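You operate a simulated robot arm through the tools that you are given. There is no shell and no other tool. Be economical: measure what you need, move in short steps, check, and stop when the job is done.

Carry out the task below with a simulated two-armed robot. There is one attempt and no reset: what you move stays moved.

Task
Pass the rolled yellow mat to your other hand and stand it in the teal cup.
Fine: take it from the green drawer and shut the drawer again. Where these are worked on the way, their far stop is far enough and under half their travel is too little: green drawer.

It is judged by the outcome, as a careful person would: the job done as asked, and still so three seconds after it is handed in. It fails if anything else is knocked over, pushed out of place, dropped, spilled or broken.

Robot
Two 7-joint arms with two-finger parallel grippers on one trunk, on a base that drives. Base frame: it is fixed to the floor where the robot stands at the start and does not move with it; the origin is under the middle of the robot, x ahead of it, y to its left, z up. Lengths are in m, angles in degrees, forces in N, time in s.
The left shoulder is at the start at [0.07, 0.133, 1.116], the right one opposite. With the tool pointing down near the work surface each hand reaches from about 0.1 to 0.64 m from the robot's upright axis, wherever it stands, measured 20 degrees to its own side. Places, roughly: globe lamp switch [1, -0.3, 0.9]; green drawer [0.7, -0.1, 0.7]; music box slider [1, 0.1, 0.9]; yellow shelf light button [0.6, 0.6, 0.8]. Payload 1.57 kg a hand.
The TCP of each hand is the grasp point between the finger pads, 0.03 m short of the fingertips. In the tool frame z runs along the fingers and y along their closing line. The gripper opens to 0.08 m. The fingers are 0.017 m wide and 0.012 m thick; the gripper's body (0.04 by 0.082 m) begins 0.08 m behind the TCP.
Orientation is that of the tool frame in the base frame, as a unit quaternion [w, x, y, z]. With the fingers straight down and closing along the base's y, the tool's x points along the base's -x, its y along +y and its z along -z.

Tools
- The arms move only by the tool send_rows. It takes "left_plan", "right_plan" or both (then of equal length, played together; a hand with none holds still); each is text: rows parted by semicolons, each of 7 numbers parted by spaces: the finger opening in cm, from 0 to 8, then the shift along the tool's x, y, z in units of 100 mm (1.0 is 100 mm), then the turn, a rotation vector about the tool's x, y, z in units of 180 degrees (1.0 is 180 degrees). In form: claw x y z ax ay az; .... A call has 1 to 10 rows; each row is the pose to reach, as a shift and turn from the pose commanded when the call began, along the tool's axes at that moment. A call with a number of a shift or a turn outside -1 to 1 is refused whole. Each row takes 0.2 s and may step no farther than 0.05 m and 8.6 degrees from the row before; otherwise, or with a gripper value out of range, the whole call is refused. A pose out of reach is approached as far as the arm can. The call stops where the force on the tool passes 40 N (or 10 N more than at its start, if that is more) or the arm is blocked; 0.2 s more then pass. The fingers move at their own pace (about 0.153 m/s each) and stop on an object; they squeeze with about 43 N. The grip force told is the motor's: it shows also when the fingers shut on nothing. Time passes only in rows, and 0.2 s behind the last, so rows that repeat a pose let the fingers close. It gives the time, the measured TCP pose, the force on the tool (base axes), the opening and the grip force at its end, in the units of the frame above (readings bear some noise), with the torque about the TCP (base axes, N m) and any sound that the robot's microphone picked up, and new pictures: "pictures" is both (left out), scene, wrist or none (wrist: the cameras of the hands that moved).
- Cameras (640 x 400 px; columns grow to the right, rows downward): "scene" is now at [0.1307, -0.0063, 1.3311]; the picture's right is [-0.08, -1.00, 0.00], its down [-0.70, 0.06, -0.71] and it looks along [0.71, -0.06, -0.70] (base axes); focal length 214 px, centre (320, 200). "left" rides on the left gripper at [0.072, 0.007, -0.122] in its tool frame; the picture's right is [-0.09, 1.00, 0.00], its down [-0.84, -0.08, -0.54] and it looks along [-0.54, -0.05, 0.84] (tool axes); focal length 238 px, centre (320, 200). "right" rides on the right gripper at [0.072, -0.007, -0.122] in its tool frame; the picture's right is [0.09, 1.00, 0.00], its down [-0.84, 0.08, -0.54] and it looks along [-0.54, 0.05, 0.84] (tool axes); focal length 238 px, centre (320, 200). There is no depth. A picture from a camera that has moved, and an enlarged one, comes with that camera's place and axes in the base frame and with its lens.
- move_column(by): slides the trunk up (or, below 0, down) by that many m; the arms and the scene camera ride with it, the base frame stays. It gives what a move gives, with no picture.
- steer(legs): drives the robot by 1 to 6 legs, each [ahead, left, turn to the left] in m, m and degrees, along the robot's own axes; the way and the turn of a leg run together, so that a leg with both is an arc; at most 1.5 m and 180 degrees a leg. The arms and the cameras ride along, it lands a little off, and it stops where it bumps. It gives what a move gives, and a new picture of the scene camera.
- turn_head(pan, tilt): turns the head with the scene camera to pan (to the left, within 86 degrees either way) and tilt (down, from -29 to 69), counted from straight ahead of the robot. It gives what a move gives, and a new picture of the scene camera.
- close_up(camera, box): a new picture of the part [left, top, right, bottom] of that camera's present view, enlarged. The clock stands still meanwhile.
- job_done(): hands the job in; it is judged then, once.

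Go step by step. Nothing tells you exact positions but the pictures and the camera data: compare them with the known pose of the tool, close in by small moves and look again before you grip or let go. The budget is 120 turns and 260 pictures, counting those below and the enlarged ones. Unless the task says otherwise, let go and move clear before handing in, and close with one line.

The tools are called after "Request:" by a JSON object that holds its "op" and its "data". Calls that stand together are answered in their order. send_rows: Moves the arms, as the interface text tells. Its arguments: {"type":"object","properties":{"left_plan":{"type":"string"},"right_plan":{"type":"string"},"pictures":{"type":"string","enum":["both","scene","wrist","none"]}},"required":[]} The other tools are called the same way: move_column (by) slides the trunk up or down; steer (legs) drives the base; turn_head (pan, tilt) turns the head that bears the scene camera; close_up (camera, box) takes an enlarged picture of a part of a camera's view; job_done () hands the job in.

At the start:

```text
t: 0.0
left_eef_pos: [0.4366, 0.1598, 1.2353]
left_tcp_rot: [0.0, -0.001, 1.0, 0.0]
left_ft_force: [-0.1, 0.1, -0.6]
left_torque: [0.0, -0.03, -0.02]
left_opening: 0.0799
left_finger_force: 0.1
right_eef_pos: [0.3973, -0.2101, 1.2412]
right_tcp_rot: [0.0, 0.0, 1.0, -0.001]
right_ft_force: [1.2, -0.5, -0.3]
right_torque: [0.0, -0.01, 0.01]
right_opening: 0.0799
right_finger_force: 0.1
trunk travel left (down, up): [-0.69, 0.25]
robot x, y, heading: [0.0002, -0.0003, -0.1]
head pan, tilt: [-4.6, 44.5]
```

scene: 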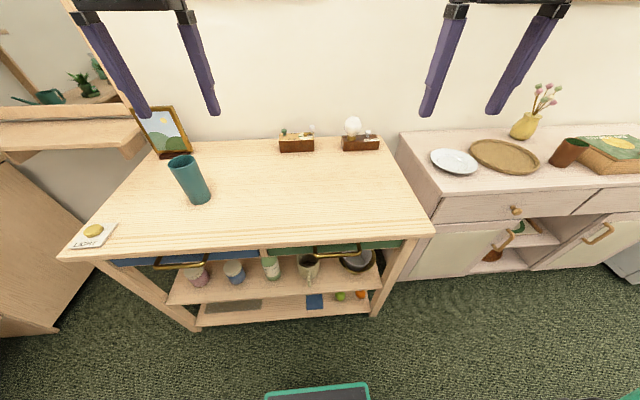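
right: 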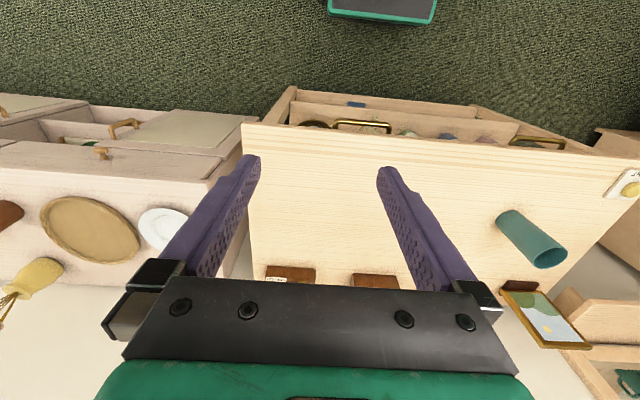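
left: 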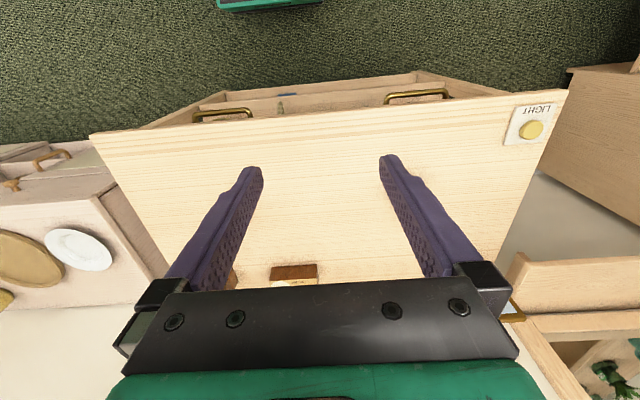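

The green drawer's handle is under the table front, at about (0.51, -0.1, 0.66), and the teal cup stands on the left at about (0.78, 0.43). I'll enlarge both before moving.

Request:
{"op": "close_up", "data": {"camera": "scene", "box": [230, 210, 450, 320]}}

Request:
{"op": "close_up", "data": {"camera": "scene", "box": [60, 100, 280, 280]}}

```text
2.91 times, centred on (340, 265) of scene
camera zoom: at [0.1307, -0.0063, 1.3311], right [-0.08, -1.0, 0.0], down [-0.7, 0.06, -0.71], along [0.71, -0.06, -0.7], focal length 624 px, centre (262, 11)
```

zoom: 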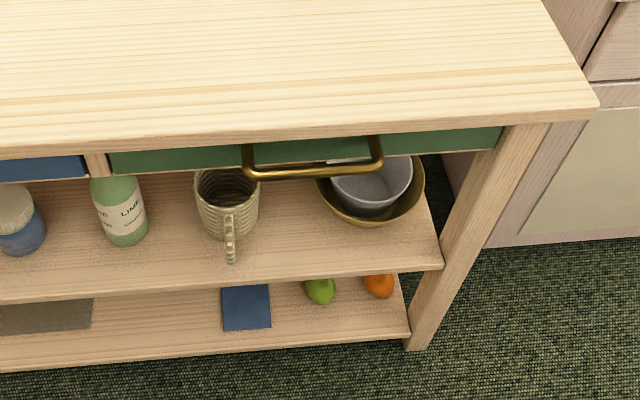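

```text
2.22 times, centred on (170, 190) of scene
camera zoom: at [0.1307, -0.0063, 1.3311], right [-0.08, -1.0, 0.0], down [-0.7, 0.06, -0.71], along [0.71, -0.06, -0.7], focal length 477 px, centre (653, 222)
```

zoom: 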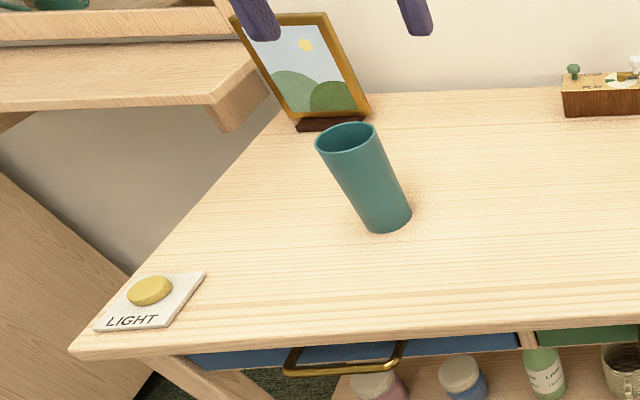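

The handle is a wide U-shaped bar below the table edge. I'll back off, lower the trunk and look at it more levelly.

Request:
{"op": "steer", "data": {"legs": [[-0.15, 0, 0]]}}

Request:
{"op": "move_column", "data": {"by": -0.3}}

Request:
{"op": "turn_head", "data": {"pan": -5, "tilt": 30}}

```text
t: 1.4
left_eef_pos: [0.2861, 0.1604, 1.2341]
left_tcp_rot: [0.0, 0.0, 1.0, 0.0]
left_ft_force: [-0.5, -0.4, 0.4]
left_torque: [0.01, 0.03, 0.02]
left_opening: 0.0801
left_finger_force: 0.0
right_eef_pos: [0.2472, -0.2095, 1.2404]
right_tcp_rot: [-0.002, 0.0, 1.0, 0.0]
right_ft_force: [0.7, -1.4, 0.1]
right_torque: [0.03, 0.03, -0.01]
right_opening: 0.08
right_finger_force: 0.0
trunk travel left (down, up): [-0.69, 0.25]
robot x, y, heading: [-0.1531, -0.0019, -0.1]
head pan, tilt: [-4.6, 44.5]
camera scene: at [-0.0189, -0.0063, 1.3308], right [-0.08, -1.0, 0.0], down [-0.7, 0.06, -0.71], along [0.71, -0.06, -0.7], focal length 214 px, centre (320, 200)
```

scene: 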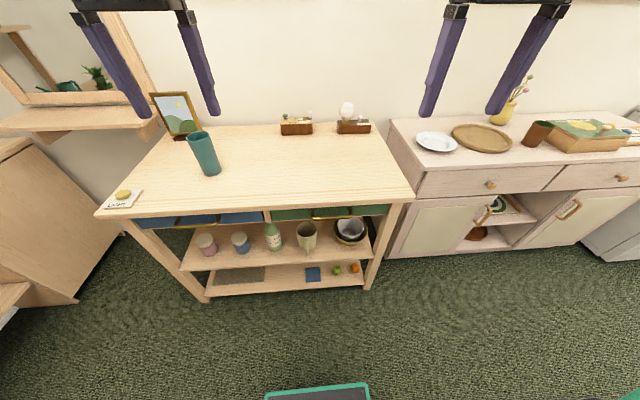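

```text
t: 4.4
left_eef_pos: [0.2833, 0.1591, 0.936]
left_tcp_rot: [0.0, 0.0, 1.0, 0.0]
left_ft_force: [0.1, -0.6, -0.5]
left_torque: [-0.01, 0.0, -0.03]
left_opening: 0.0799
left_finger_force: 0.1
right_eef_pos: [0.2448, -0.2111, 0.9407]
right_tcp_rot: [0.0, 0.0, 1.0, 0.0]
right_ft_force: [0.5, -0.2, 0.4]
right_torque: [0.01, 0.0, 0.0]
right_opening: 0.08
right_finger_force: 0.1
trunk travel left (down, up): [-0.39, 0.55]
robot x, y, heading: [-0.1527, 0.0007, 0.1]
head pan, tilt: [-4.6, 44.5]
```

```text
t: 5.2
left_eef_pos: [0.2845, 0.158, 0.9361]
left_tcp_rot: [0.0, 0.0, 1.0, 0.0]
left_ft_force: [0.4, 0.1, -0.5]
left_torque: [-0.02, 0.02, 0.01]
left_opening: 0.08
left_finger_force: 0.2
right_eef_pos: [0.2452, -0.2103, 0.9408]
right_tcp_rot: [0.0, 0.0, 1.0, 0.0]
right_ft_force: [0.2, 0.3, 0.3]
right_torque: [-0.02, -0.03, -0.01]
right_opening: 0.08
right_finger_force: 0.1
trunk travel left (down, up): [-0.39, 0.55]
robot x, y, heading: [-0.1532, 0.001, 0.0]
head pan, tilt: [-5.0, 30.0]
camera scene: at [-0.013, -0.0076, 1.0529], right [-0.09, -1.0, 0.0], down [-0.5, 0.04, -0.87], along [0.86, -0.08, -0.5], focal length 214 px, centre (320, 200)
```

scene: 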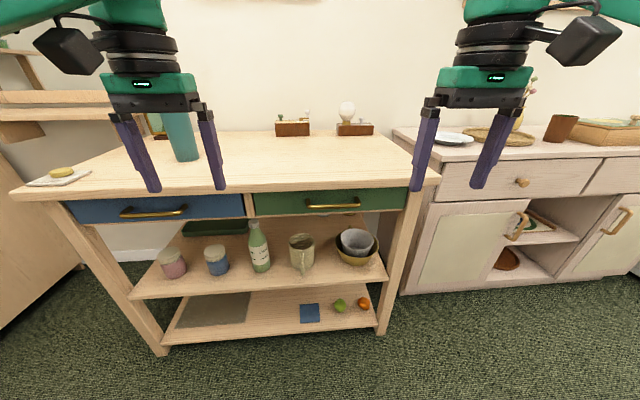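

The drawer front and its handle are now visible; I'll zoom in to triangulate the bar.

Request:
{"op": "close_up", "data": {"camera": "scene", "box": [245, 165, 445, 245]}}

```text
3.20 times, centred on (345, 205) of scene
camera zoom: at [-0.013, -0.0076, 1.0529], right [-0.09, -1.0, 0.0], down [-0.5, 0.04, -0.87], along [0.86, -0.08, -0.5], focal length 686 px, centre (240, 184)
```

zoom: 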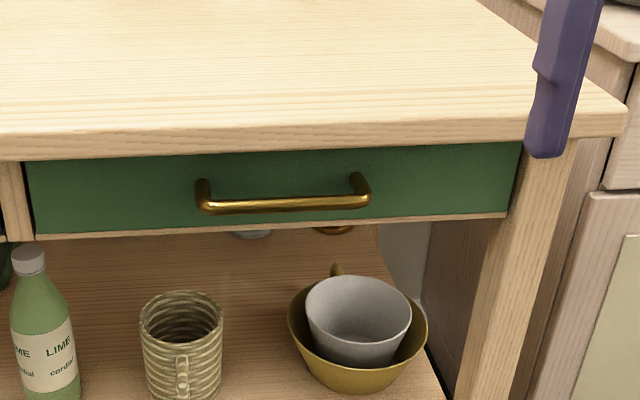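

Triangulating the tabletop edge and handle across pictures puts the table top at about z = 0.81 rather than 0.709, and the handle bar at about (0.476, -0.09, 0.746). I'll turn the right hand to point forward with its fingers closing vertically, in stages.

Request:
{"op": "send_rows", "data": {"right_plan": "5 -0.1 0 0 -0.0272 -0.0272 0.0272;5 -0.2 0 0 -0.0544 -0.0544 0.0544;5 -0.3 0 0 -0.0816 -0.0816 0.0816;5 -0.4 0 0 -0.1088 -0.1088 0.1088;5 -0.5 0 0 -0.136 -0.136 0.136;5 -0.6 0 0 -0.1632 -0.1632 0.1632;5 -0.7 0 0 -0.1904 -0.1904 0.1904;5 -0.8 0 0 -0.2176 -0.2176 0.2176;5 -0.9 0 0 -0.2448 -0.2448 0.2448;5 -1 0 0 -0.272 -0.272 0.272", "pictures": "scene"}}

```text
t: 7.3
left_eef_pos: [0.2848, 0.1591, 0.9358]
left_tcp_rot: [0.0, 0.0, 1.0, 0.001]
left_ft_force: [0.1, 0.7, 0.2]
left_torque: [0.01, -0.02, 0.01]
left_opening: 0.0801
left_finger_force: 0.1
right_eef_pos: [0.3463, -0.2109, 0.9411]
right_tcp_rot: [0.39, 0.391, 0.738, 0.389]
right_ft_force: [0.1, 0.1, -0.8]
right_torque: [0.01, -0.02, -0.01]
right_opening: 0.05
right_finger_force: 0.0
trunk travel left (down, up): [-0.39, 0.55]
robot x, y, heading: [-0.1535, 0.0025, 0.0]
head pan, tilt: [-5.0, 30.0]
camera scene: at [-0.013, -0.0075, 1.053], right [-0.09, -1.0, 0.0], down [-0.5, 0.04, -0.87], along [0.86, -0.08, -0.5], focal length 214 px, centre (320, 200)
```

scene: 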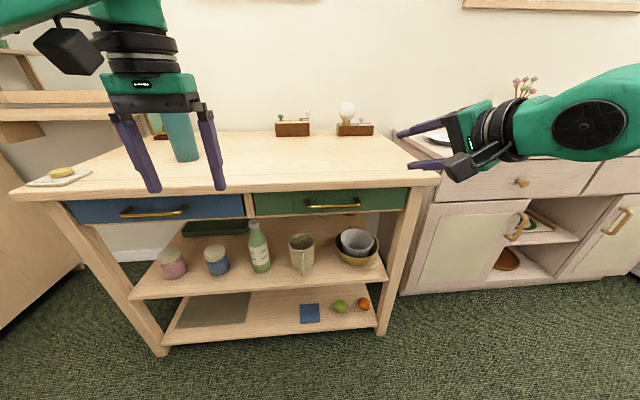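

The arm is following the turn well, so I'll finish it.

Request:
{"op": "send_rows", "data": {"right_plan": "5 0 0 0 -0.0226 -0.0226 0.0226;5 0 0 0 -0.0452 -0.0452 0.0452;5 0 0 0 -0.0677 -0.0677 0.0677;5 0 0 0 -0.0903 -0.0903 0.0903;5 0 0 0 -0.1129 -0.1129 0.1129", "pictures": "none"}}

```text
t: 8.6
left_eef_pos: [0.2853, 0.1593, 0.9354]
left_tcp_rot: [0.0, 0.0, 1.0, 0.0]
left_ft_force: [-0.4, 0.1, 0.6]
left_torque: [0.0, -0.03, -0.01]
left_opening: 0.0801
left_finger_force: 0.0
right_eef_pos: [0.3457, -0.2112, 0.9411]
right_tcp_rot: [0.5, 0.501, 0.499, 0.5]
right_ft_force: [0.4, 0.6, 0.5]
right_torque: [-0.01, 0.01, 0.0]
right_opening: 0.0499
right_finger_force: 0.1
trunk travel left (down, up): [-0.39, 0.55]
robot x, y, heading: [-0.1511, -0.0021, 0.0]
head pan, tilt: [-5.0, 30.0]
```

Request:
{"op": "send_rows", "data": {"right_plan": "5 0.2 -0.25 0 0 0 0;5 0.4 -0.5 0 0 0 0;5 0.6 -0.75 0 0 0 0;5 0.8 -1 0 0 0 0", "pictures": "none"}}

Request:
{"op": "send_rows", "data": {"right_plan": "5 0.1 -0.25 0 0 0 0;5 0.2 -0.5 0 0 0 0;5 0.3 -0.75 0.1 0 0 0;5 0.4 -0.95 0.3 0 0 0;5 0.4 -0.95 0.3 0 0 0", "pictures": "both"}}

```text
t: 9.6
left_eef_pos: [0.2858, 0.1593, 0.9347]
left_tcp_rot: [-0.001, 0.0, 1.0, 0.0]
left_ft_force: [0.5, 0.0, -0.4]
left_torque: [-0.01, 0.02, -0.02]
left_opening: 0.0803
left_finger_force: 0.0
right_eef_pos: [0.3421, -0.1292, 0.8377]
right_tcp_rot: [0.499, 0.5, 0.5, 0.501]
right_ft_force: [0.6, 0.7, 0.0]
right_torque: [0.0, 0.02, 0.01]
right_opening: 0.0499
right_finger_force: 0.0
trunk travel left (down, up): [-0.39, 0.55]
robot x, y, heading: [-0.1496, -0.0007, -0.1]
head pan, tilt: [-5.0, 30.0]
```

```text
t: 10.8
left_eef_pos: [0.2841, 0.16, 0.9356]
left_tcp_rot: [0.0, -0.001, 1.0, 0.0]
left_ft_force: [-0.8, -1.2, -0.2]
left_torque: [0.02, -0.04, 0.0]
left_opening: 0.0801
left_finger_force: 0.2
right_eef_pos: [0.367, -0.0944, 0.7647]
right_tcp_rot: [0.498, 0.502, 0.502, 0.498]
right_ft_force: [0.3, 0.0, 0.5]
right_torque: [-0.03, 0.0, -0.03]
right_opening: 0.0499
right_finger_force: 0.0
right hand out of reach, approached as far as the arm can: row 4, 5
trunk travel left (down, up): [-0.39, 0.55]
robot x, y, heading: [-0.1553, 0.0027, -0.1]
head pan, tilt: [-5.0, 30.0]
camera scene: at [-0.0128, -0.0077, 1.053], right [-0.09, -1.0, 0.0], down [-0.5, 0.04, -0.87], along [0.86, -0.08, -0.5], focal length 214 px, centre (320, 200)
camera right: at [0.2454, -0.0212, 0.7586], right [0.01, 0.09, 1.0], down [-0.54, -0.84, 0.08], along [0.84, -0.54, 0.04], focal length 238 px, centre (320, 200)
```

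scene: 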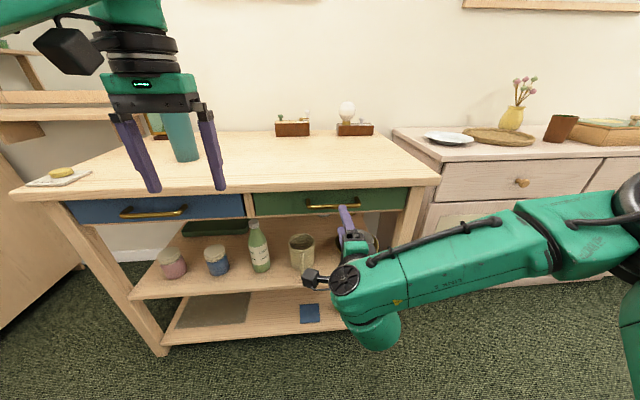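
right: 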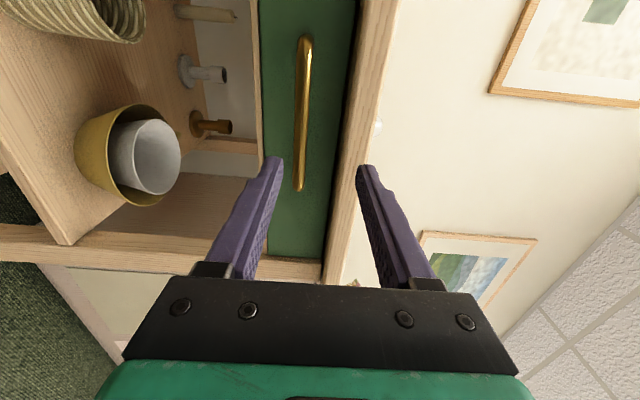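

The arm can't reach lower in this posture, so I'll lower the trunk and raise the hand relative to it. The wrist view puts the bar at z ≈ 0.744 and y ≈ -0.088.

Request:
{"op": "move_column", "data": {"by": -0.08}}

Request:
{"op": "send_rows", "data": {"right_plan": "5 0 0.2 0 0 0 0;5 0 0.4 -0.1 0 0 0;5 0 0.6 -0.1 0 0 0;5 0 0.6 -0.1 0 0 0", "pictures": "wrist"}}

```text
t: 11.9
left_eef_pos: [0.2847, 0.1587, 0.8552]
left_tcp_rot: [0.0, 0.0, 1.0, 0.001]
left_ft_force: [-0.4, -1.0, -0.6]
left_torque: [0.02, 0.0, -0.02]
left_opening: 0.0799
left_finger_force: 0.0
right_eef_pos: [0.3668, -0.0938, 0.6861]
right_tcp_rot: [0.499, 0.502, 0.501, 0.498]
right_ft_force: [-0.5, 0.2, 0.0]
right_torque: [-0.05, 0.0, 0.01]
right_opening: 0.0501
right_finger_force: 0.0
trunk travel left (down, up): [-0.31, 0.63]
robot x, y, heading: [-0.1516, 0.0044, 0.2]
head pan, tilt: [-5.0, 30.0]
```

```text
t: 12.9
left_eef_pos: [0.2847, 0.1587, 0.8555]
left_tcp_rot: [0.0, 0.0, 1.0, 0.0]
left_ft_force: [-0.4, 0.1, -0.3]
left_torque: [0.01, -0.02, -0.01]
left_opening: 0.08
left_finger_force: 0.1
right_eef_pos: [0.3587, -0.0924, 0.7442]
right_tcp_rot: [0.499, 0.502, 0.501, 0.498]
right_ft_force: [-0.1, -0.7, 0.0]
right_torque: [0.04, -0.04, -0.04]
right_opening: 0.0497
right_finger_force: 0.1
trunk travel left (down, up): [-0.31, 0.63]
robot x, y, heading: [-0.153, -0.0014, -0.1]
head pan, tilt: [-5.0, 30.0]
camera right: at [0.2372, -0.0207, 0.7389], right [0.01, 0.09, 1.0], down [-0.54, -0.84, 0.08], along [0.84, -0.54, 0.04], focal length 238 px, centre (320, 200)
```

right: 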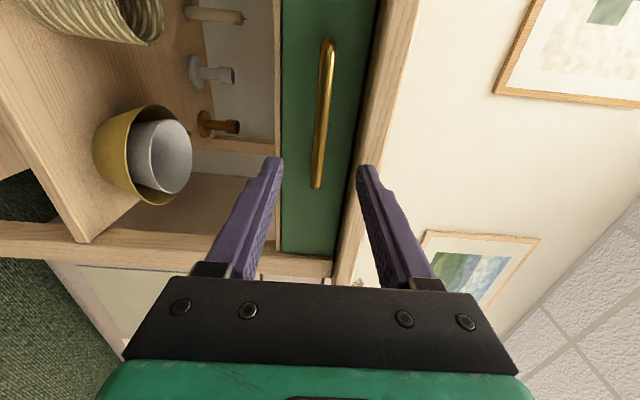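

The hand is level with the bar. I'll narrow the opening and drive forward a little.

Request:
{"op": "send_rows", "data": {"right_plan": "4 0 0 0 0 0 0", "pictures": "none"}}

Request:
{"op": "steer", "data": {"legs": [[0.08, 0, 0]]}}

Request:
{"op": "send_rows", "data": {"right_plan": "4 0 0 0 0 0 0", "pictures": "wrist"}}

```text
t: 13.3
left_eef_pos: [0.2851, 0.1595, 0.8562]
left_tcp_rot: [0.0, 0.0, 1.0, 0.0]
left_ft_force: [-0.2, 0.2, 0.7]
left_torque: [0.02, 0.0, -0.03]
left_opening: 0.0798
left_finger_force: 0.1
right_eef_pos: [0.3579, -0.0937, 0.7452]
right_tcp_rot: [0.498, 0.502, 0.501, 0.498]
right_ft_force: [0.4, 0.2, -0.6]
right_torque: [0.0, -0.02, 0.01]
right_opening: 0.0398
right_finger_force: 0.0
trunk travel left (down, up): [-0.31, 0.63]
robot x, y, heading: [-0.1546, 0.0014, -0.1]
head pan, tilt: [-5.0, 30.0]
```

```text
t: 14.4
left_eef_pos: [0.3651, 0.1601, 0.8545]
left_tcp_rot: [-0.001, 0.0, 1.0, 0.0]
left_ft_force: [0.5, 0.1, -0.6]
left_torque: [0.01, 0.03, 0.0]
left_opening: 0.08
left_finger_force: 0.0
right_eef_pos: [0.4412, -0.0904, 0.7452]
right_tcp_rot: [0.498, 0.503, 0.502, 0.497]
right_ft_force: [0.5, 0.0, 0.1]
right_torque: [0.02, 0.0, -0.03]
right_opening: 0.04
right_finger_force: 0.1
trunk travel left (down, up): [-0.31, 0.63]
robot x, y, heading: [-0.0731, -0.0008, -0.1]
head pan, tilt: [-5.0, 30.0]
camera scene: at [0.069, -0.0074, 0.9728], right [-0.09, -1.0, 0.0], down [-0.5, 0.04, -0.87], along [0.86, -0.08, -0.5], focal length 214 px, centre (320, 200)
```

scene: 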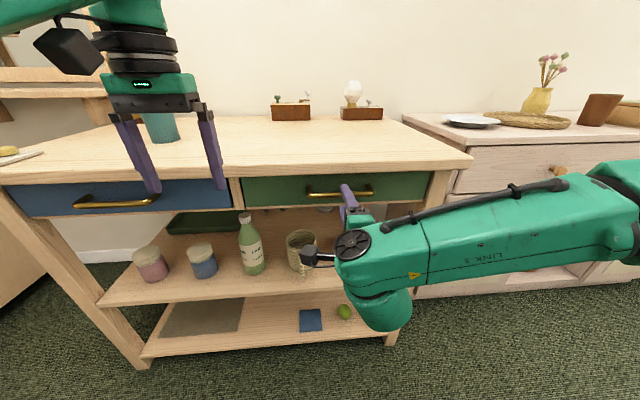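

```text
t: 14.8
left_eef_pos: [0.3651, 0.1599, 0.8555]
left_tcp_rot: [0.001, 0.0, 1.0, 0.0]
left_ft_force: [-0.4, 0.0, 0.5]
left_torque: [-0.02, -0.03, 0.0]
left_opening: 0.08
left_finger_force: 0.0
right_eef_pos: [0.4402, -0.093, 0.7454]
right_tcp_rot: [0.498, 0.502, 0.502, 0.498]
right_ft_force: [-0.6, 0.3, -1.0]
right_torque: [0.01, 0.02, 0.0]
right_opening: 0.0398
right_finger_force: 0.1
trunk travel left (down, up): [-0.31, 0.63]
robot x, y, heading: [-0.0686, -0.0015, 0.2]
head pan, tilt: [-5.0, 30.0]
camera right: at [0.3185, -0.0203, 0.7387], right [0.01, 0.09, 1.0], down [-0.54, -0.84, 0.08], along [0.84, -0.54, 0.04], focal length 238 px, centre (320, 200)
```

right: 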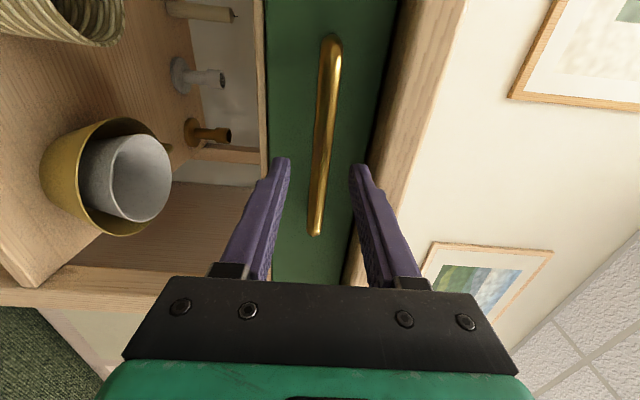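

The bar is at x ≈ 0.472. I'll advance 3 cm and close on it.

Request:
{"op": "send_rows", "data": {"right_plan": "4 0.04 0 0.15 0 0 0;4 0.07 0 0.3 0 0 0;4 0.07 0 0.3 0 0 0", "pictures": "wrist"}}

```text
t: 15.6
left_eef_pos: [0.3657, 0.1596, 0.8553]
left_tcp_rot: [0.0, -0.001, 1.0, 0.0]
left_ft_force: [0.8, 0.6, 0.1]
left_torque: [-0.02, -0.01, -0.02]
left_opening: 0.0801
left_finger_force: 0.0
right_eef_pos: [0.4715, -0.0841, 0.742]
right_tcp_rot: [0.499, 0.501, 0.502, 0.498]
right_ft_force: [-0.1, 0.2, 0.5]
right_torque: [-0.02, -0.02, 0.01]
right_opening: 0.04
right_finger_force: 0.1
trunk travel left (down, up): [-0.31, 0.63]
robot x, y, heading: [-0.0724, 0.0007, -0.0]
head pan, tilt: [-5.0, 30.0]
camera right: at [0.3489, -0.0127, 0.7369], right [0.01, 0.09, 1.0], down [-0.54, -0.84, 0.08], along [0.84, -0.54, 0.04], focal length 238 px, centre (320, 200)
```

right: 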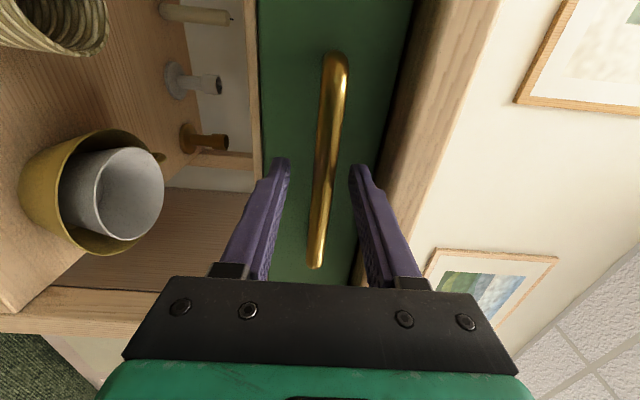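

The bar lies between the fingers, so I'll close.

Request:
{"op": "send_rows", "data": {"right_plan": "0 0 0 0 0 0 0;0 0 0 0 0 0 0;0 0 0 0 0 0 0", "pictures": "wrist"}}

```text
t: 16.4
left_eef_pos: [0.3642, 0.16, 0.8566]
left_tcp_rot: [0.001, 0.0, 1.0, 0.0]
left_ft_force: [0.5, 1.0, -0.6]
left_torque: [0.01, -0.02, 0.01]
left_opening: 0.0801
left_finger_force: 0.0
right_eef_pos: [0.4697, -0.0848, 0.7457]
right_tcp_rot: [0.499, 0.502, 0.5, 0.499]
right_ft_force: [1.6, -0.2, 10.5]
right_torque: [-0.01, -0.05, 0.0]
right_opening: 0.014
right_finger_force: 30.6
trunk travel left (down, up): [-0.31, 0.63]
robot x, y, heading: [-0.0738, -0.0004, -0.3]
head pan, tilt: [-5.0, 30.0]
camera right: at [0.3483, -0.0127, 0.7383], right [0.0, 0.09, 1.0], down [-0.54, -0.84, 0.08], along [0.84, -0.54, 0.05], focal length 238 px, centre (320, 200)
```

right: 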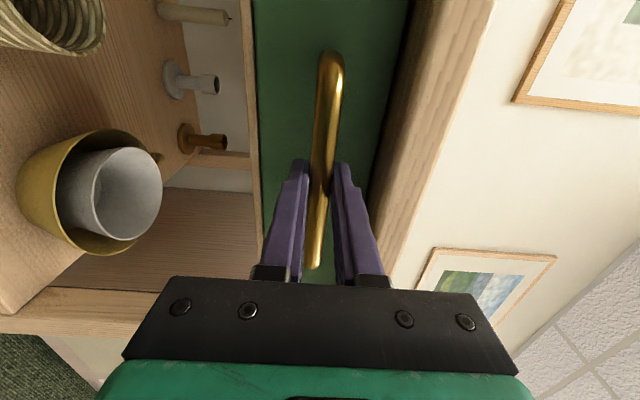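

The bar is gripped (opening 14 mm). I'll pull the drawer open by driving back.

Request:
{"op": "steer", "data": {"legs": [[-0.12, 0, 0]]}}

```text
t: 17.6
left_eef_pos: [0.2429, 0.1588, 0.8585]
left_tcp_rot: [0.001, -0.002, 1.0, 0.001]
left_ft_force: [0.6, -0.7, -0.3]
left_torque: [-0.05, 0.0, 0.03]
left_opening: 0.08
left_finger_force: 0.1
right_eef_pos: [0.3494, -0.0848, 0.7447]
right_tcp_rot: [0.498, 0.501, 0.5, 0.5]
right_ft_force: [0.6, -11.3, 15.9]
right_torque: [-0.09, -0.09, -0.46]
right_opening: 0.0135
right_finger_force: 30.0
trunk travel left (down, up): [-0.31, 0.63]
robot x, y, heading: [-0.1926, -0.0002, 0.4]
head pan, tilt: [-5.0, 30.0]
camera scene: at [-0.0542, -0.0086, 0.9734], right [-0.08, -1.0, 0.0], down [-0.5, 0.04, -0.87], along [0.86, -0.07, -0.5], focal length 214 px, centre (320, 200)
```

scene: 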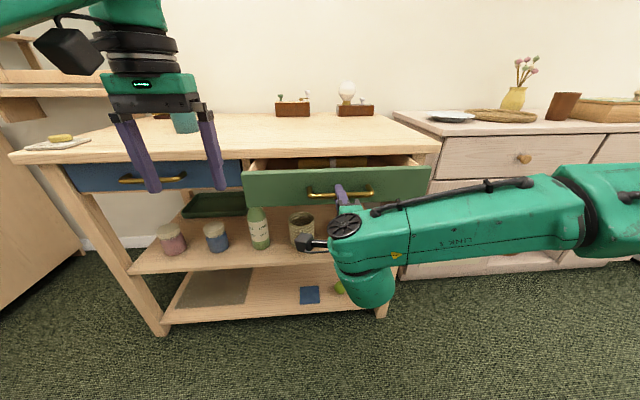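

The drawer opened 12 cm and a yellowish roll is visible inside. I'll pull further.

Request:
{"op": "steer", "data": {"legs": [[-0.08, 0, 0]]}}

```text
t: 18.7
left_eef_pos: [0.1675, 0.1605, 0.8566]
left_tcp_rot: [0.001, -0.003, 1.0, 0.0]
left_ft_force: [-0.4, 0.8, -1.8]
left_torque: [-0.01, -0.01, 0.01]
left_opening: 0.0796
left_finger_force: 0.1
right_eef_pos: [0.2739, -0.0848, 0.7452]
right_tcp_rot: [0.498, 0.502, 0.5, 0.5]
right_ft_force: [0.2, -6.9, 8.9]
right_torque: [-0.08, -0.11, -0.55]
right_opening: 0.0138
right_finger_force: 30.5
trunk travel left (down, up): [-0.31, 0.63]
robot x, y, heading: [-0.2653, 0.0013, 0.4]
head pan, tilt: [-5.0, 30.0]
camera scene: at [-0.1303, -0.0084, 0.9733], right [-0.08, -1.0, 0.0], down [-0.5, 0.04, -0.87], along [0.86, -0.07, -0.5], focal length 214 px, centre (320, 200)
```

scene: 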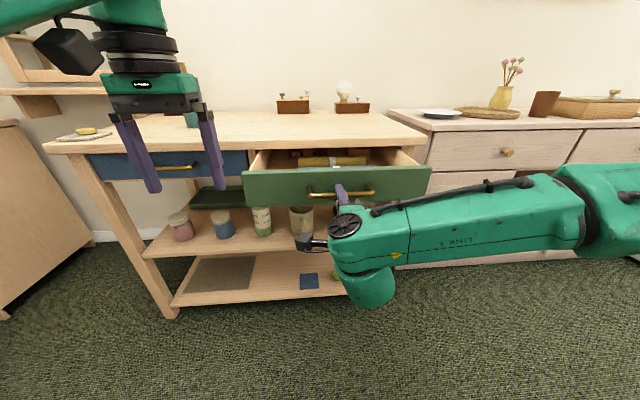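

Request:
{"op": "steer", "data": {"legs": [[-0.05, 0, 0]]}}

Request:
{"op": "close_up", "data": {"camera": "scene", "box": [230, 120, 450, 220]}}

```text
t: 19.6
left_eef_pos: [0.116, 0.1599, 0.8557]
left_tcp_rot: [0.0, -0.004, 1.0, 0.0]
left_ft_force: [0.6, -0.6, -0.4]
left_torque: [0.01, -0.03, -0.01]
left_opening: 0.0801
left_finger_force: 0.1
right_eef_pos: [0.2233, -0.0844, 0.7453]
right_tcp_rot: [0.498, 0.502, 0.5, 0.5]
right_ft_force: [0.0, -4.6, 5.5]
right_torque: [-0.1, -0.03, -0.67]
right_opening: 0.0137
right_finger_force: 30.0
trunk travel left (down, up): [-0.31, 0.63]
robot x, y, heading: [-0.3174, 0.0019, 0.5]
head pan, tilt: [-5.0, 30.0]
camera scene: at [-0.1803, -0.0084, 0.9732], right [-0.08, -1.0, 0.0], down [-0.5, 0.04, -0.87], along [0.86, -0.07, -0.5], focal length 214 px, centre (320, 200)
```

scene: 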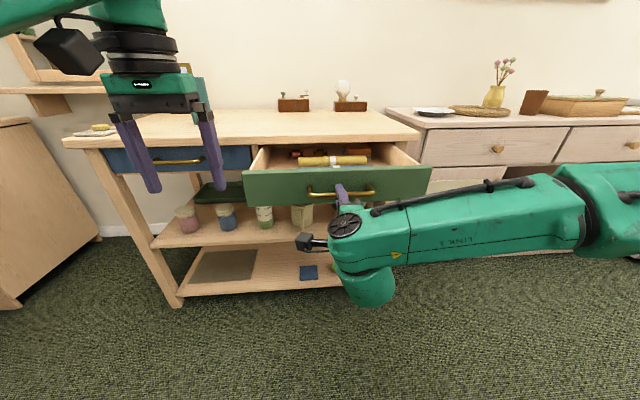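

```text
2.91 times, centred on (340, 170) of scene
camera zoom: at [-0.1803, -0.0084, 0.9732], right [-0.08, -1.0, 0.0], down [-0.5, 0.04, -0.87], along [0.86, -0.07, -0.5], focal length 624 px, centre (262, 287)
```

zoom: 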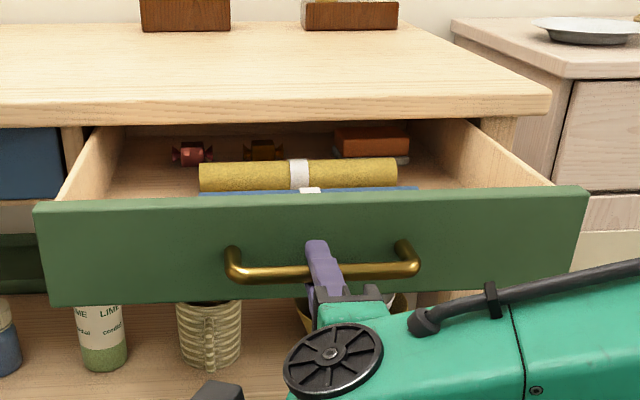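

The yellow mat with a white band lies along y in the drawer behind a blue roll. I'll pull a little more to find the far stop.

Request:
{"op": "steer", "data": {"legs": [[-0.05, 0, 0]]}}

```text
t: 20.5
left_eef_pos: [0.0661, 0.1608, 0.8554]
left_tcp_rot: [0.0, -0.004, 1.0, 0.0]
left_ft_force: [-0.3, 0.2, -0.3]
left_torque: [0.02, -0.03, -0.01]
left_opening: 0.0799
left_finger_force: 0.0
right_eef_pos: [0.1738, -0.0847, 0.7454]
right_tcp_rot: [0.5, 0.501, 0.498, 0.5]
right_ft_force: [0.9, -1.8, 2.3]
right_torque: [-0.07, -0.02, -0.43]
right_opening: 0.0137
right_finger_force: 30.6
trunk travel left (down, up): [-0.31, 0.63]
robot x, y, heading: [-0.3673, -0.0009, 0.4]
head pan, tilt: [-5.0, 30.0]
camera scene: at [-0.2297, -0.0083, 0.9731], right [-0.08, -1.0, 0.0], down [-0.5, 0.04, -0.87], along [0.86, -0.07, -0.5], focal length 214 px, centre (320, 200)
```

scene: 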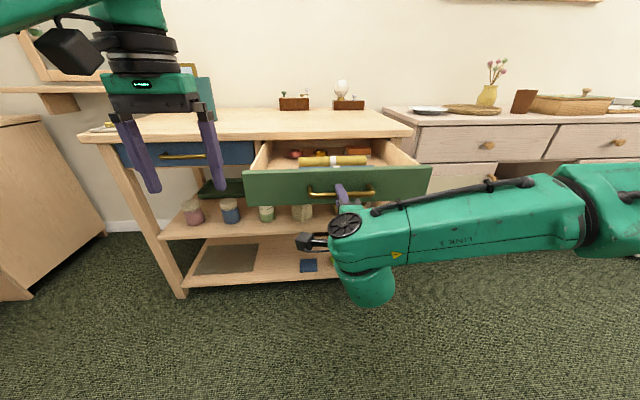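

The drawer is 0.30 m out, well over half. I'll release the handle, back away, then raise the trunk.

Request:
{"op": "send_rows", "data": {"right_plan": "4 0 0 0 0 0 0;4 0 0 0 0 0 0;4 0 0 -0.3 0 0 0;4 0 0 -0.6 0 0 0;4 0 0 -0.8 0 0 0", "pictures": "none"}}

Request:
{"op": "move_column", "data": {"by": 0.45}}

Request:
{"op": "turn_head", "data": {"pan": -5, "tilt": 50}}

```text
t: 21.7
left_eef_pos: [0.0671, 0.1605, 0.8557]
left_tcp_rot: [0.0, -0.004, 1.0, 0.0]
left_ft_force: [0.1, 0.1, 0.9]
left_torque: [-0.01, 0.02, -0.01]
left_opening: 0.0798
left_finger_force: 0.1
right_eef_pos: [0.0945, -0.0838, 0.7445]
right_tcp_rot: [0.499, 0.501, 0.5, 0.499]
right_ft_force: [0.1, -0.7, 0.7]
right_torque: [-0.02, -0.03, -0.02]
right_opening: 0.0402
right_finger_force: 0.1
trunk travel left (down, up): [-0.31, 0.63]
robot x, y, heading: [-0.3696, -0.0033, 0.1]
head pan, tilt: [-5.0, 30.0]
```

```text
refused: 0.45 is not a number from -0.4 to 0.4
```

```text
t: 22.6
left_eef_pos: [0.0678, 0.1609, 0.8564]
left_tcp_rot: [-0.001, -0.005, 1.0, 0.0]
left_ft_force: [-0.9, 0.5, -0.4]
left_torque: [-0.01, 0.03, 0.01]
left_opening: 0.0796
left_finger_force: 0.1
right_eef_pos: [0.0948, -0.0838, 0.7428]
right_tcp_rot: [0.5, 0.502, 0.5, 0.499]
right_ft_force: [0.7, 0.2, 0.3]
right_torque: [0.01, -0.01, -0.01]
right_opening: 0.0398
right_finger_force: 0.0
trunk travel left (down, up): [-0.31, 0.63]
robot x, y, heading: [-0.368, -0.0022, 0.7]
head pan, tilt: [-5.0, 50.0]
camera scene: at [-0.2426, -0.007, 0.9435], right [-0.08, -1.0, 0.0], down [-0.76, 0.06, -0.64], along [0.64, -0.05, -0.77], focal length 214 px, centre (320, 200)
```

scene: 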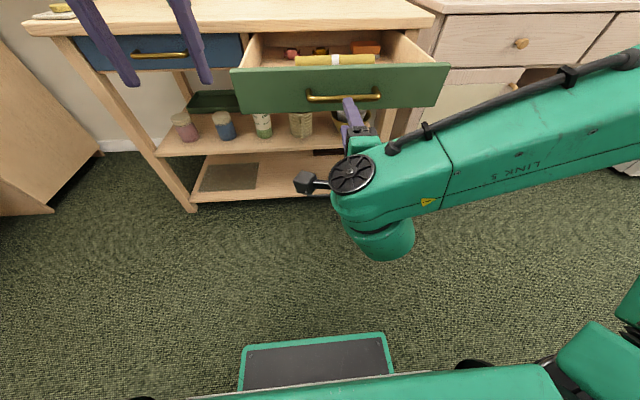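

Request:
{"op": "move_column", "data": {"by": 0.4}}

Request:
{"op": "turn_head", "data": {"pan": 5, "tilt": 45}}

Request:
{"op": "close_up", "data": {"camera": "scene", "box": [280, 80, 440, 180]}}

```text
t: 26.4
left_eef_pos: [0.0679, 0.1611, 1.2556]
left_tcp_rot: [-0.002, -0.004, 1.0, -0.001]
left_ft_force: [-1.3, -0.5, -0.1]
left_torque: [0.01, 0.02, 0.0]
left_opening: 0.0801
left_finger_force: 0.0
right_eef_pos: [0.0953, -0.0831, 1.1432]
right_tcp_rot: [0.499, 0.502, 0.5, 0.499]
right_ft_force: [0.1, -0.5, -0.9]
right_torque: [0.0, -0.02, -0.01]
right_opening: 0.0402
right_finger_force: 0.1
trunk travel left (down, up): [-0.71, 0.23]
robot x, y, heading: [-0.3682, -0.0024, 0.3]
head pan, tilt: [-5.0, 50.0]
```

```text
t: 27.1
left_eef_pos: [0.0666, 0.1623, 1.2554]
left_tcp_rot: [-0.001, -0.004, 1.0, 0.0]
left_ft_force: [-1.3, -1.2, 0.3]
left_torque: [0.0, 0.01, 0.02]
left_opening: 0.0802
left_finger_force: 0.1
right_eef_pos: [0.0947, -0.0828, 1.1433]
right_tcp_rot: [0.499, 0.501, 0.501, 0.499]
right_ft_force: [0.0, -0.7, 1.1]
right_torque: [-0.01, -0.02, 0.02]
right_opening: 0.0398
right_finger_force: 0.1
trunk travel left (down, up): [-0.71, 0.23]
robot x, y, heading: [-0.3695, 0.0026, 0.4]
head pan, tilt: [5.0, 45.0]
camera scene: at [-0.2383, 0.0068, 1.3504], right [0.09, -1.0, 0.0], down [-0.7, -0.07, -0.71], along [0.7, 0.07, -0.71], focal length 214 px, centre (320, 200)
```

scene: 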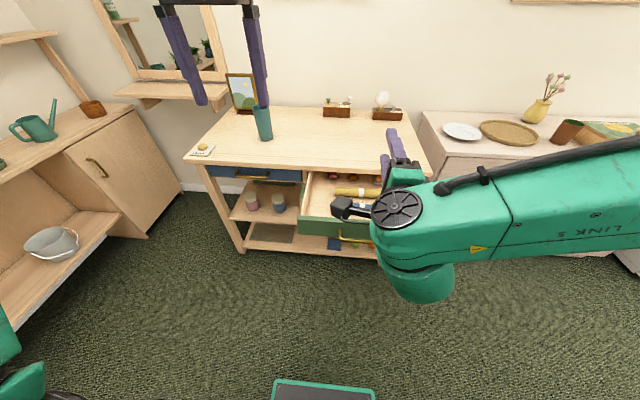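

```text
4.00 times, centred on (360, 130) of scene
camera zoom: at [-0.2383, 0.0068, 1.3504], right [0.09, -1.0, 0.0], down [-0.7, -0.07, -0.71], along [0.7, 0.07, -0.71], focal length 858 px, centre (160, 480)
```

zoom: 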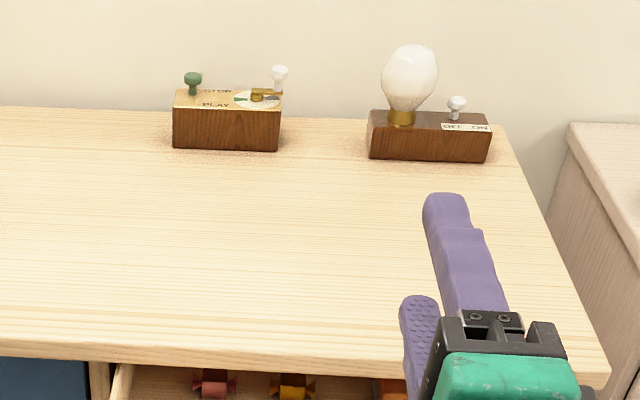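

The mat seems to be near (0.42, -0.09, 0.74), lying along y and about 0.21 m long. I'll pitch the right hand down with its fingers closing along x.

Request:
{"op": "send_rows", "data": {"right_plan": "8 0 0 0 0.046 0 0;8 0 0 0 0.092 0 0;8 0 0 0 0.138 0 0;8 0 0 0 0.184 0 0;8 0 0 0 0.23 0 0;8 0 0 0 0.276 0 0;8 0 0 0 0.322 0 0;8 0 0 0 0.368 0 0;8 0 0 0 0.414 0 0;8 0 0 0 0.46 0 0", "pictures": "none"}}

Request:
{"op": "send_rows", "data": {"right_plan": "8 0 0 0 0.04 0 0;8 0 0 0 0.04 0 0", "pictures": "both"}}

```text
t: 29.3
left_eef_pos: [0.0665, 0.1594, 1.2547]
left_tcp_rot: [-0.001, -0.005, 1.0, 0.001]
left_ft_force: [-0.7, 0.0, 0.6]
left_torque: [0.0, 0.01, 0.0]
left_opening: 0.08
left_finger_force: 0.1
right_eef_pos: [0.084, -0.1181, 1.1617]
right_tcp_rot: [0.041, 0.707, 0.705, 0.045]
right_ft_force: [-0.8, -0.3, 0.4]
right_torque: [0.02, -0.02, -0.02]
right_opening: 0.0801
right_finger_force: 0.1
right hand out of reach, approached as far as the arm can: row 10
trunk travel left (down, up): [-0.71, 0.23]
robot x, y, heading: [-0.3714, 0.0019, 0.3]
head pan, tilt: [5.0, 45.0]
```

```text
t: 29.9
left_eef_pos: [0.0661, 0.1596, 1.2556]
left_tcp_rot: [0.0, -0.004, 1.0, 0.0]
left_ft_force: [0.5, 0.5, 0.2]
left_torque: [0.01, -0.02, -0.01]
left_opening: 0.0799
left_finger_force: 0.0
right_eef_pos: [0.077, -0.1253, 1.1596]
right_tcp_rot: [-0.002, 0.708, 0.707, -0.001]
right_ft_force: [-0.3, -0.6, 0.6]
right_torque: [0.02, 0.04, -0.01]
right_opening: 0.0799
right_finger_force: 0.0
right hand out of reach, approached as far as the arm can: row 1, 2
trunk travel left (down, up): [-0.71, 0.23]
robot x, y, heading: [-0.369, -0.0031, 0.6]
head pan, tilt: [5.0, 45.0]
camera scene: at [-0.2388, 0.006, 1.3504], right [0.09, -1.0, 0.0], down [-0.7, -0.07, -0.71], along [0.7, 0.07, -0.71], focal length 214 px, centre (320, 200)
camera right: at [0.0708, -0.0528, 1.2819], right [1.0, 0.09, 0.0], down [0.08, -0.84, 0.54], along [0.05, -0.54, -0.84], focal length 238 px, centre (320, 200)
```

scene: 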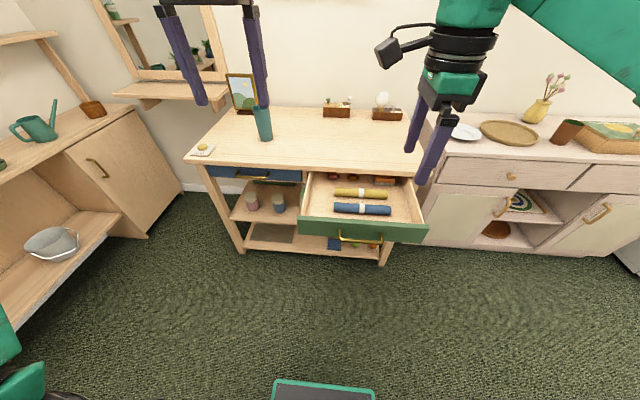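
right: 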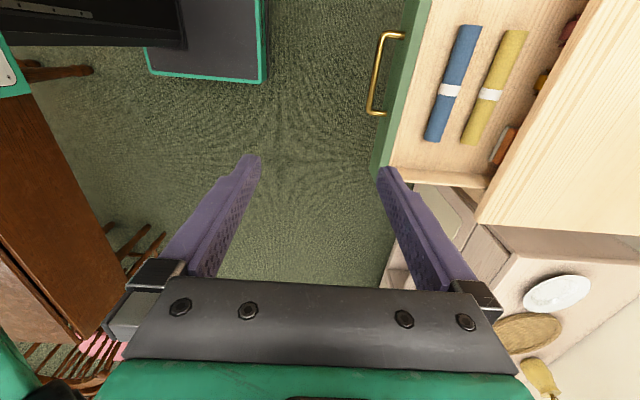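

The rolls are clearly visible: blue nearer, yellow behind at x ≈ 0.41–0.43. I'll drive forward and look from above.

Request:
{"op": "steer", "data": {"legs": [[0.27, 0, 0]]}}

Request:
{"op": "send_rows", "data": {"right_plan": "8 0 0 0.3 -0.03 0 0;8 0 0.2 0.6 -0.0667 0 0;8 0 0.4 0.9 -0.0667 0 0;8 0 0.5 1 -0.0667 0 0;8 0 0.5 1 -0.0667 0 0", "pictures": "both"}}

```text
t: 31.8
left_eef_pos: [0.3318, 0.1614, 1.2558]
left_tcp_rot: [0.0, -0.002, 1.0, 0.0]
left_ft_force: [0.4, -0.1, 0.1]
left_torque: [-0.03, -0.02, 0.0]
left_opening: 0.08
left_finger_force: 0.0
right_eef_pos: [0.3416, -0.1236, 1.1609]
right_tcp_rot: [-0.002, 0.708, 0.706, 0.0]
right_ft_force: [-0.7, 0.1, 0.2]
right_torque: [0.01, 0.01, -0.04]
right_opening: 0.0799
right_finger_force: 0.0
trunk travel left (down, up): [-0.71, 0.23]
robot x, y, heading: [-0.1001, 0.0003, 0.5]
head pan, tilt: [5.0, 45.0]
camera scene: at [0.0265, 0.0081, 1.3506], right [0.09, -1.0, 0.0], down [-0.7, -0.06, -0.71], along [0.7, 0.06, -0.71], focal length 214 px, centre (320, 200)
```

scene: 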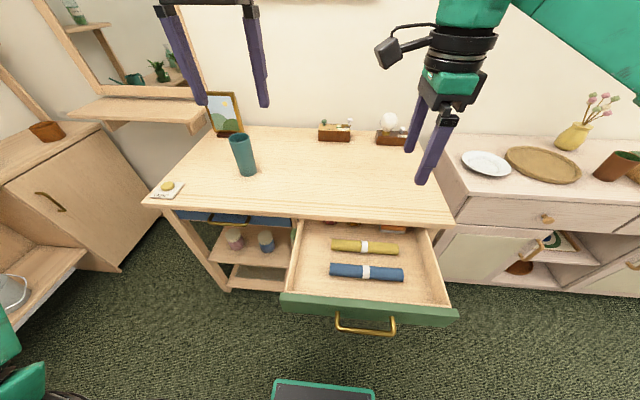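

```text
t: 33.0
left_eef_pos: [0.3325, 0.1616, 1.2561]
left_tcp_rot: [0.0, -0.002, 1.0, 0.001]
left_ft_force: [0.0, -0.6, -0.4]
left_torque: [0.02, -0.01, 0.02]
left_opening: 0.08
left_finger_force: 0.1
right_eef_pos: [0.3896, -0.1219, 1.0591]
right_tcp_rot: [0.072, 0.704, 0.702, 0.073]
right_ft_force: [-0.3, -0.6, 0.4]
right_torque: [0.04, 0.0, -0.02]
right_opening: 0.0801
right_finger_force: 0.0
trunk travel left (down, up): [-0.71, 0.23]
robot x, y, heading: [-0.099, 0.0034, 0.1]
head pan, tilt: [5.0, 45.0]
camera scene: at [0.0275, 0.0078, 1.3505], right [0.09, -1.0, 0.0], down [-0.7, -0.06, -0.71], along [0.7, 0.06, -0.71], focal length 214 px, centre (320, 200)
camera right: at [0.3592, -0.0496, 1.177], right [0.97, 0.09, 0.21], down [-0.04, -0.84, 0.54], along [0.22, -0.54, -0.81], focal length 238 px, centre (320, 200)
```

scene: 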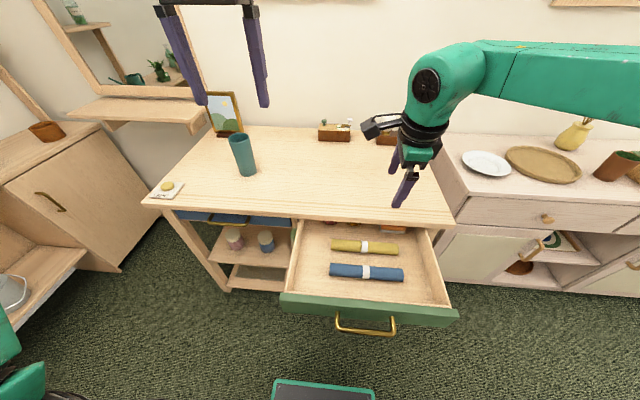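
right: 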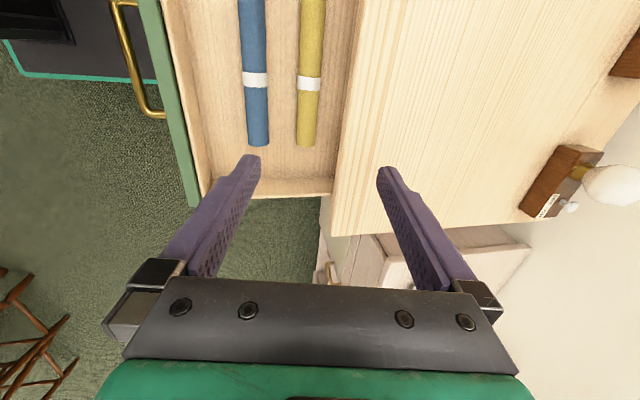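

The mat's centre is at about (0.432, -0.104), its right end is near y = -0.213, and the table edge is at x ≈ 0.487. I'll come down above the right half at y ≈ -0.155 with the hand tilted away from the table.

Request:
{"op": "send_rows", "data": {"right_plan": "6 -0.1 0 0.3 0 0 0;6 -0.2 0 0.7 0 0 0;6 -0.33 0 1 0 0 0;6 -0.33 0 1 0 0 0", "pictures": "none"}}

Request:
{"op": "send_rows", "data": {"right_plan": "6 0 0 0.4 0 0 0;6 0 0 0.8 0 0 0;6 0 0 1 0 0 0;6 0 0 1 0 0 0", "pictures": "both"}}

```text
t: 34.0
left_eef_pos: [0.3333, 0.1609, 1.2558]
left_tcp_rot: [-0.001, -0.003, 1.0, 0.0]
left_ft_force: [-0.6, -0.8, -0.3]
left_torque: [-0.02, -0.01, -0.01]
left_opening: 0.08
left_finger_force: 0.0
right_eef_pos: [0.4114, -0.1585, 0.9586]
right_tcp_rot: [0.073, 0.705, 0.701, 0.074]
right_ft_force: [0.4, -0.3, -0.8]
right_torque: [0.0, 0.01, 0.0]
right_opening: 0.06
right_finger_force: 0.1
trunk travel left (down, up): [-0.71, 0.23]
robot x, y, heading: [-0.1021, 0.0003, 0.3]
head pan, tilt: [5.0, 45.0]
```

```text
t: 35.0
left_eef_pos: [0.3335, 0.1608, 1.2558]
left_tcp_rot: [0.001, -0.003, 1.0, 0.0]
left_ft_force: [0.3, 0.1, 0.4]
left_torque: [-0.01, -0.03, 0.01]
left_opening: 0.08
left_finger_force: 0.1
right_eef_pos: [0.4242, -0.1631, 0.8664]
right_tcp_rot: [0.073, 0.705, 0.702, 0.074]
right_ft_force: [-0.4, 0.1, 0.3]
right_torque: [0.02, 0.01, 0.0]
right_opening: 0.0598
right_finger_force: 0.1
right hand out of reach, approached as far as the arm can: row 3, 4
trunk travel left (down, up): [-0.71, 0.23]
robot x, y, heading: [-0.0993, 0.0034, 0.3]
head pan, tilt: [5.0, 45.0]
camera scene: at [0.0283, 0.0081, 1.3504], right [0.09, -1.0, 0.0], down [-0.7, -0.06, -0.71], along [0.7, 0.06, -0.71], focal length 214 px, centre (320, 200)
camera right: at [0.393, -0.0915, 0.9845], right [0.97, 0.09, 0.21], down [-0.04, -0.84, 0.54], along [0.22, -0.54, -0.81], focal length 238 px, centre (320, 200)
```

scene: 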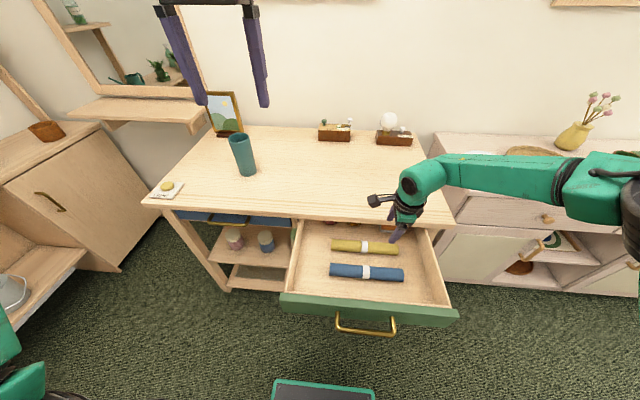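
right: 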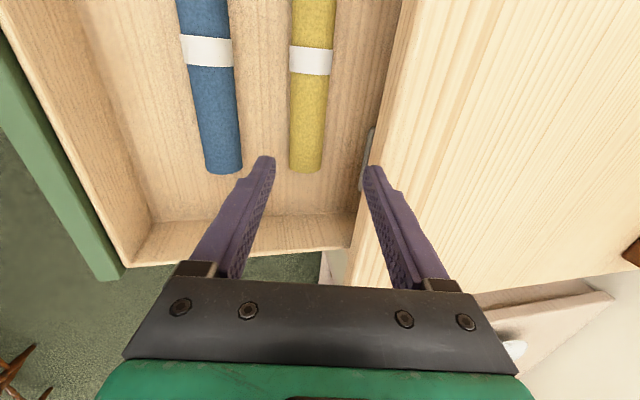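

The arm is at its limit in this posture, so I'll descend with the trunk. First a small centring shift, then down about 8.5 cm.

Request:
{"op": "send_rows", "data": {"right_plan": "5.5 0.08 0.08 0 0 0 0;5.5 0.08 0.08 0 0 0 0", "pictures": "none"}}

Request:
{"op": "move_column", "data": {"by": -0.08}}

Request:
{"op": "close_up", "data": {"camera": "right", "box": [160, 0, 480, 200]}}

Request:
{"op": "close_up", "data": {"camera": "scene", "box": [280, 140, 480, 265]}}

```text
t: 35.6
left_eef_pos: [0.3348, 0.1609, 1.2556]
left_tcp_rot: [0.0, -0.003, 1.0, 0.0]
left_ft_force: [0.8, -0.5, -0.2]
left_torque: [-0.02, 0.03, 0.0]
left_opening: 0.0801
left_finger_force: 0.0
right_eef_pos: [0.4249, -0.1598, 0.8735]
right_tcp_rot: [0.072, 0.705, 0.702, 0.074]
right_ft_force: [-0.3, 0.7, -0.5]
right_torque: [0.0, 0.01, 0.01]
right_opening: 0.055
right_finger_force: 0.0
right hand out of reach, approached as far as the arm can: row 1, 2
trunk travel left (down, up): [-0.71, 0.23]
robot x, y, heading: [-0.1028, 0.0006, 0.5]
head pan, tilt: [5.0, 45.0]
```

```text
t: 36.8
left_eef_pos: [0.3336, 0.1608, 1.1757]
left_tcp_rot: [-0.001, -0.002, 1.0, 0.0]
left_ft_force: [-0.2, 0.2, -0.7]
left_torque: [-0.02, 0.02, 0.01]
left_opening: 0.08
left_finger_force: 0.1
right_eef_pos: [0.4266, -0.1604, 0.7927]
right_tcp_rot: [0.072, 0.705, 0.701, 0.075]
right_ft_force: [-0.7, 1.1, -0.2]
right_torque: [0.03, 0.01, -0.02]
right_opening: 0.0549
right_finger_force: 0.0
trunk travel left (down, up): [-0.63, 0.31]
robot x, y, heading: [-0.1018, -0.0024, 0.4]
head pan, tilt: [5.0, 45.0]
```

```text
2.00 times, centred on (320, 100) of right
camera zoom: at [0.3947, -0.0887, 0.9112], right [0.97, 0.09, 0.21], down [-0.04, -0.84, 0.54], along [0.22, -0.54, -0.81], focal length 477 px, centre (320, 400)
```

zoom: 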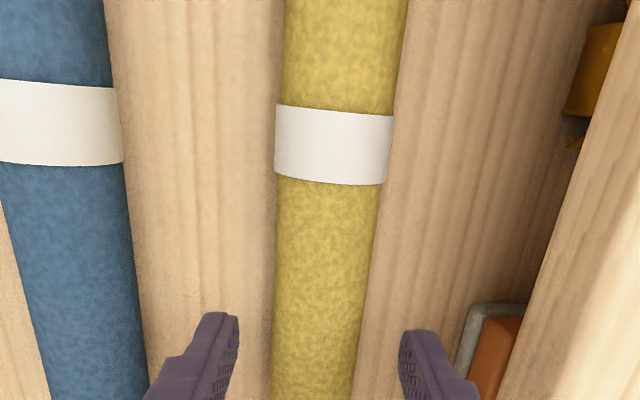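

```text
3.20 times, centred on (380, 202) of scene
camera zoom: at [0.028, 0.0081, 1.2704], right [0.09, -1.0, 0.0], down [-0.7, -0.06, -0.71], along [0.7, 0.06, -0.71], focal length 686 px, centre (128, 192)
```

zoom: 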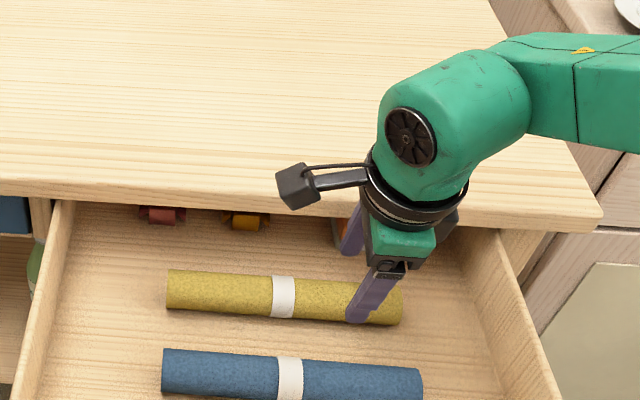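

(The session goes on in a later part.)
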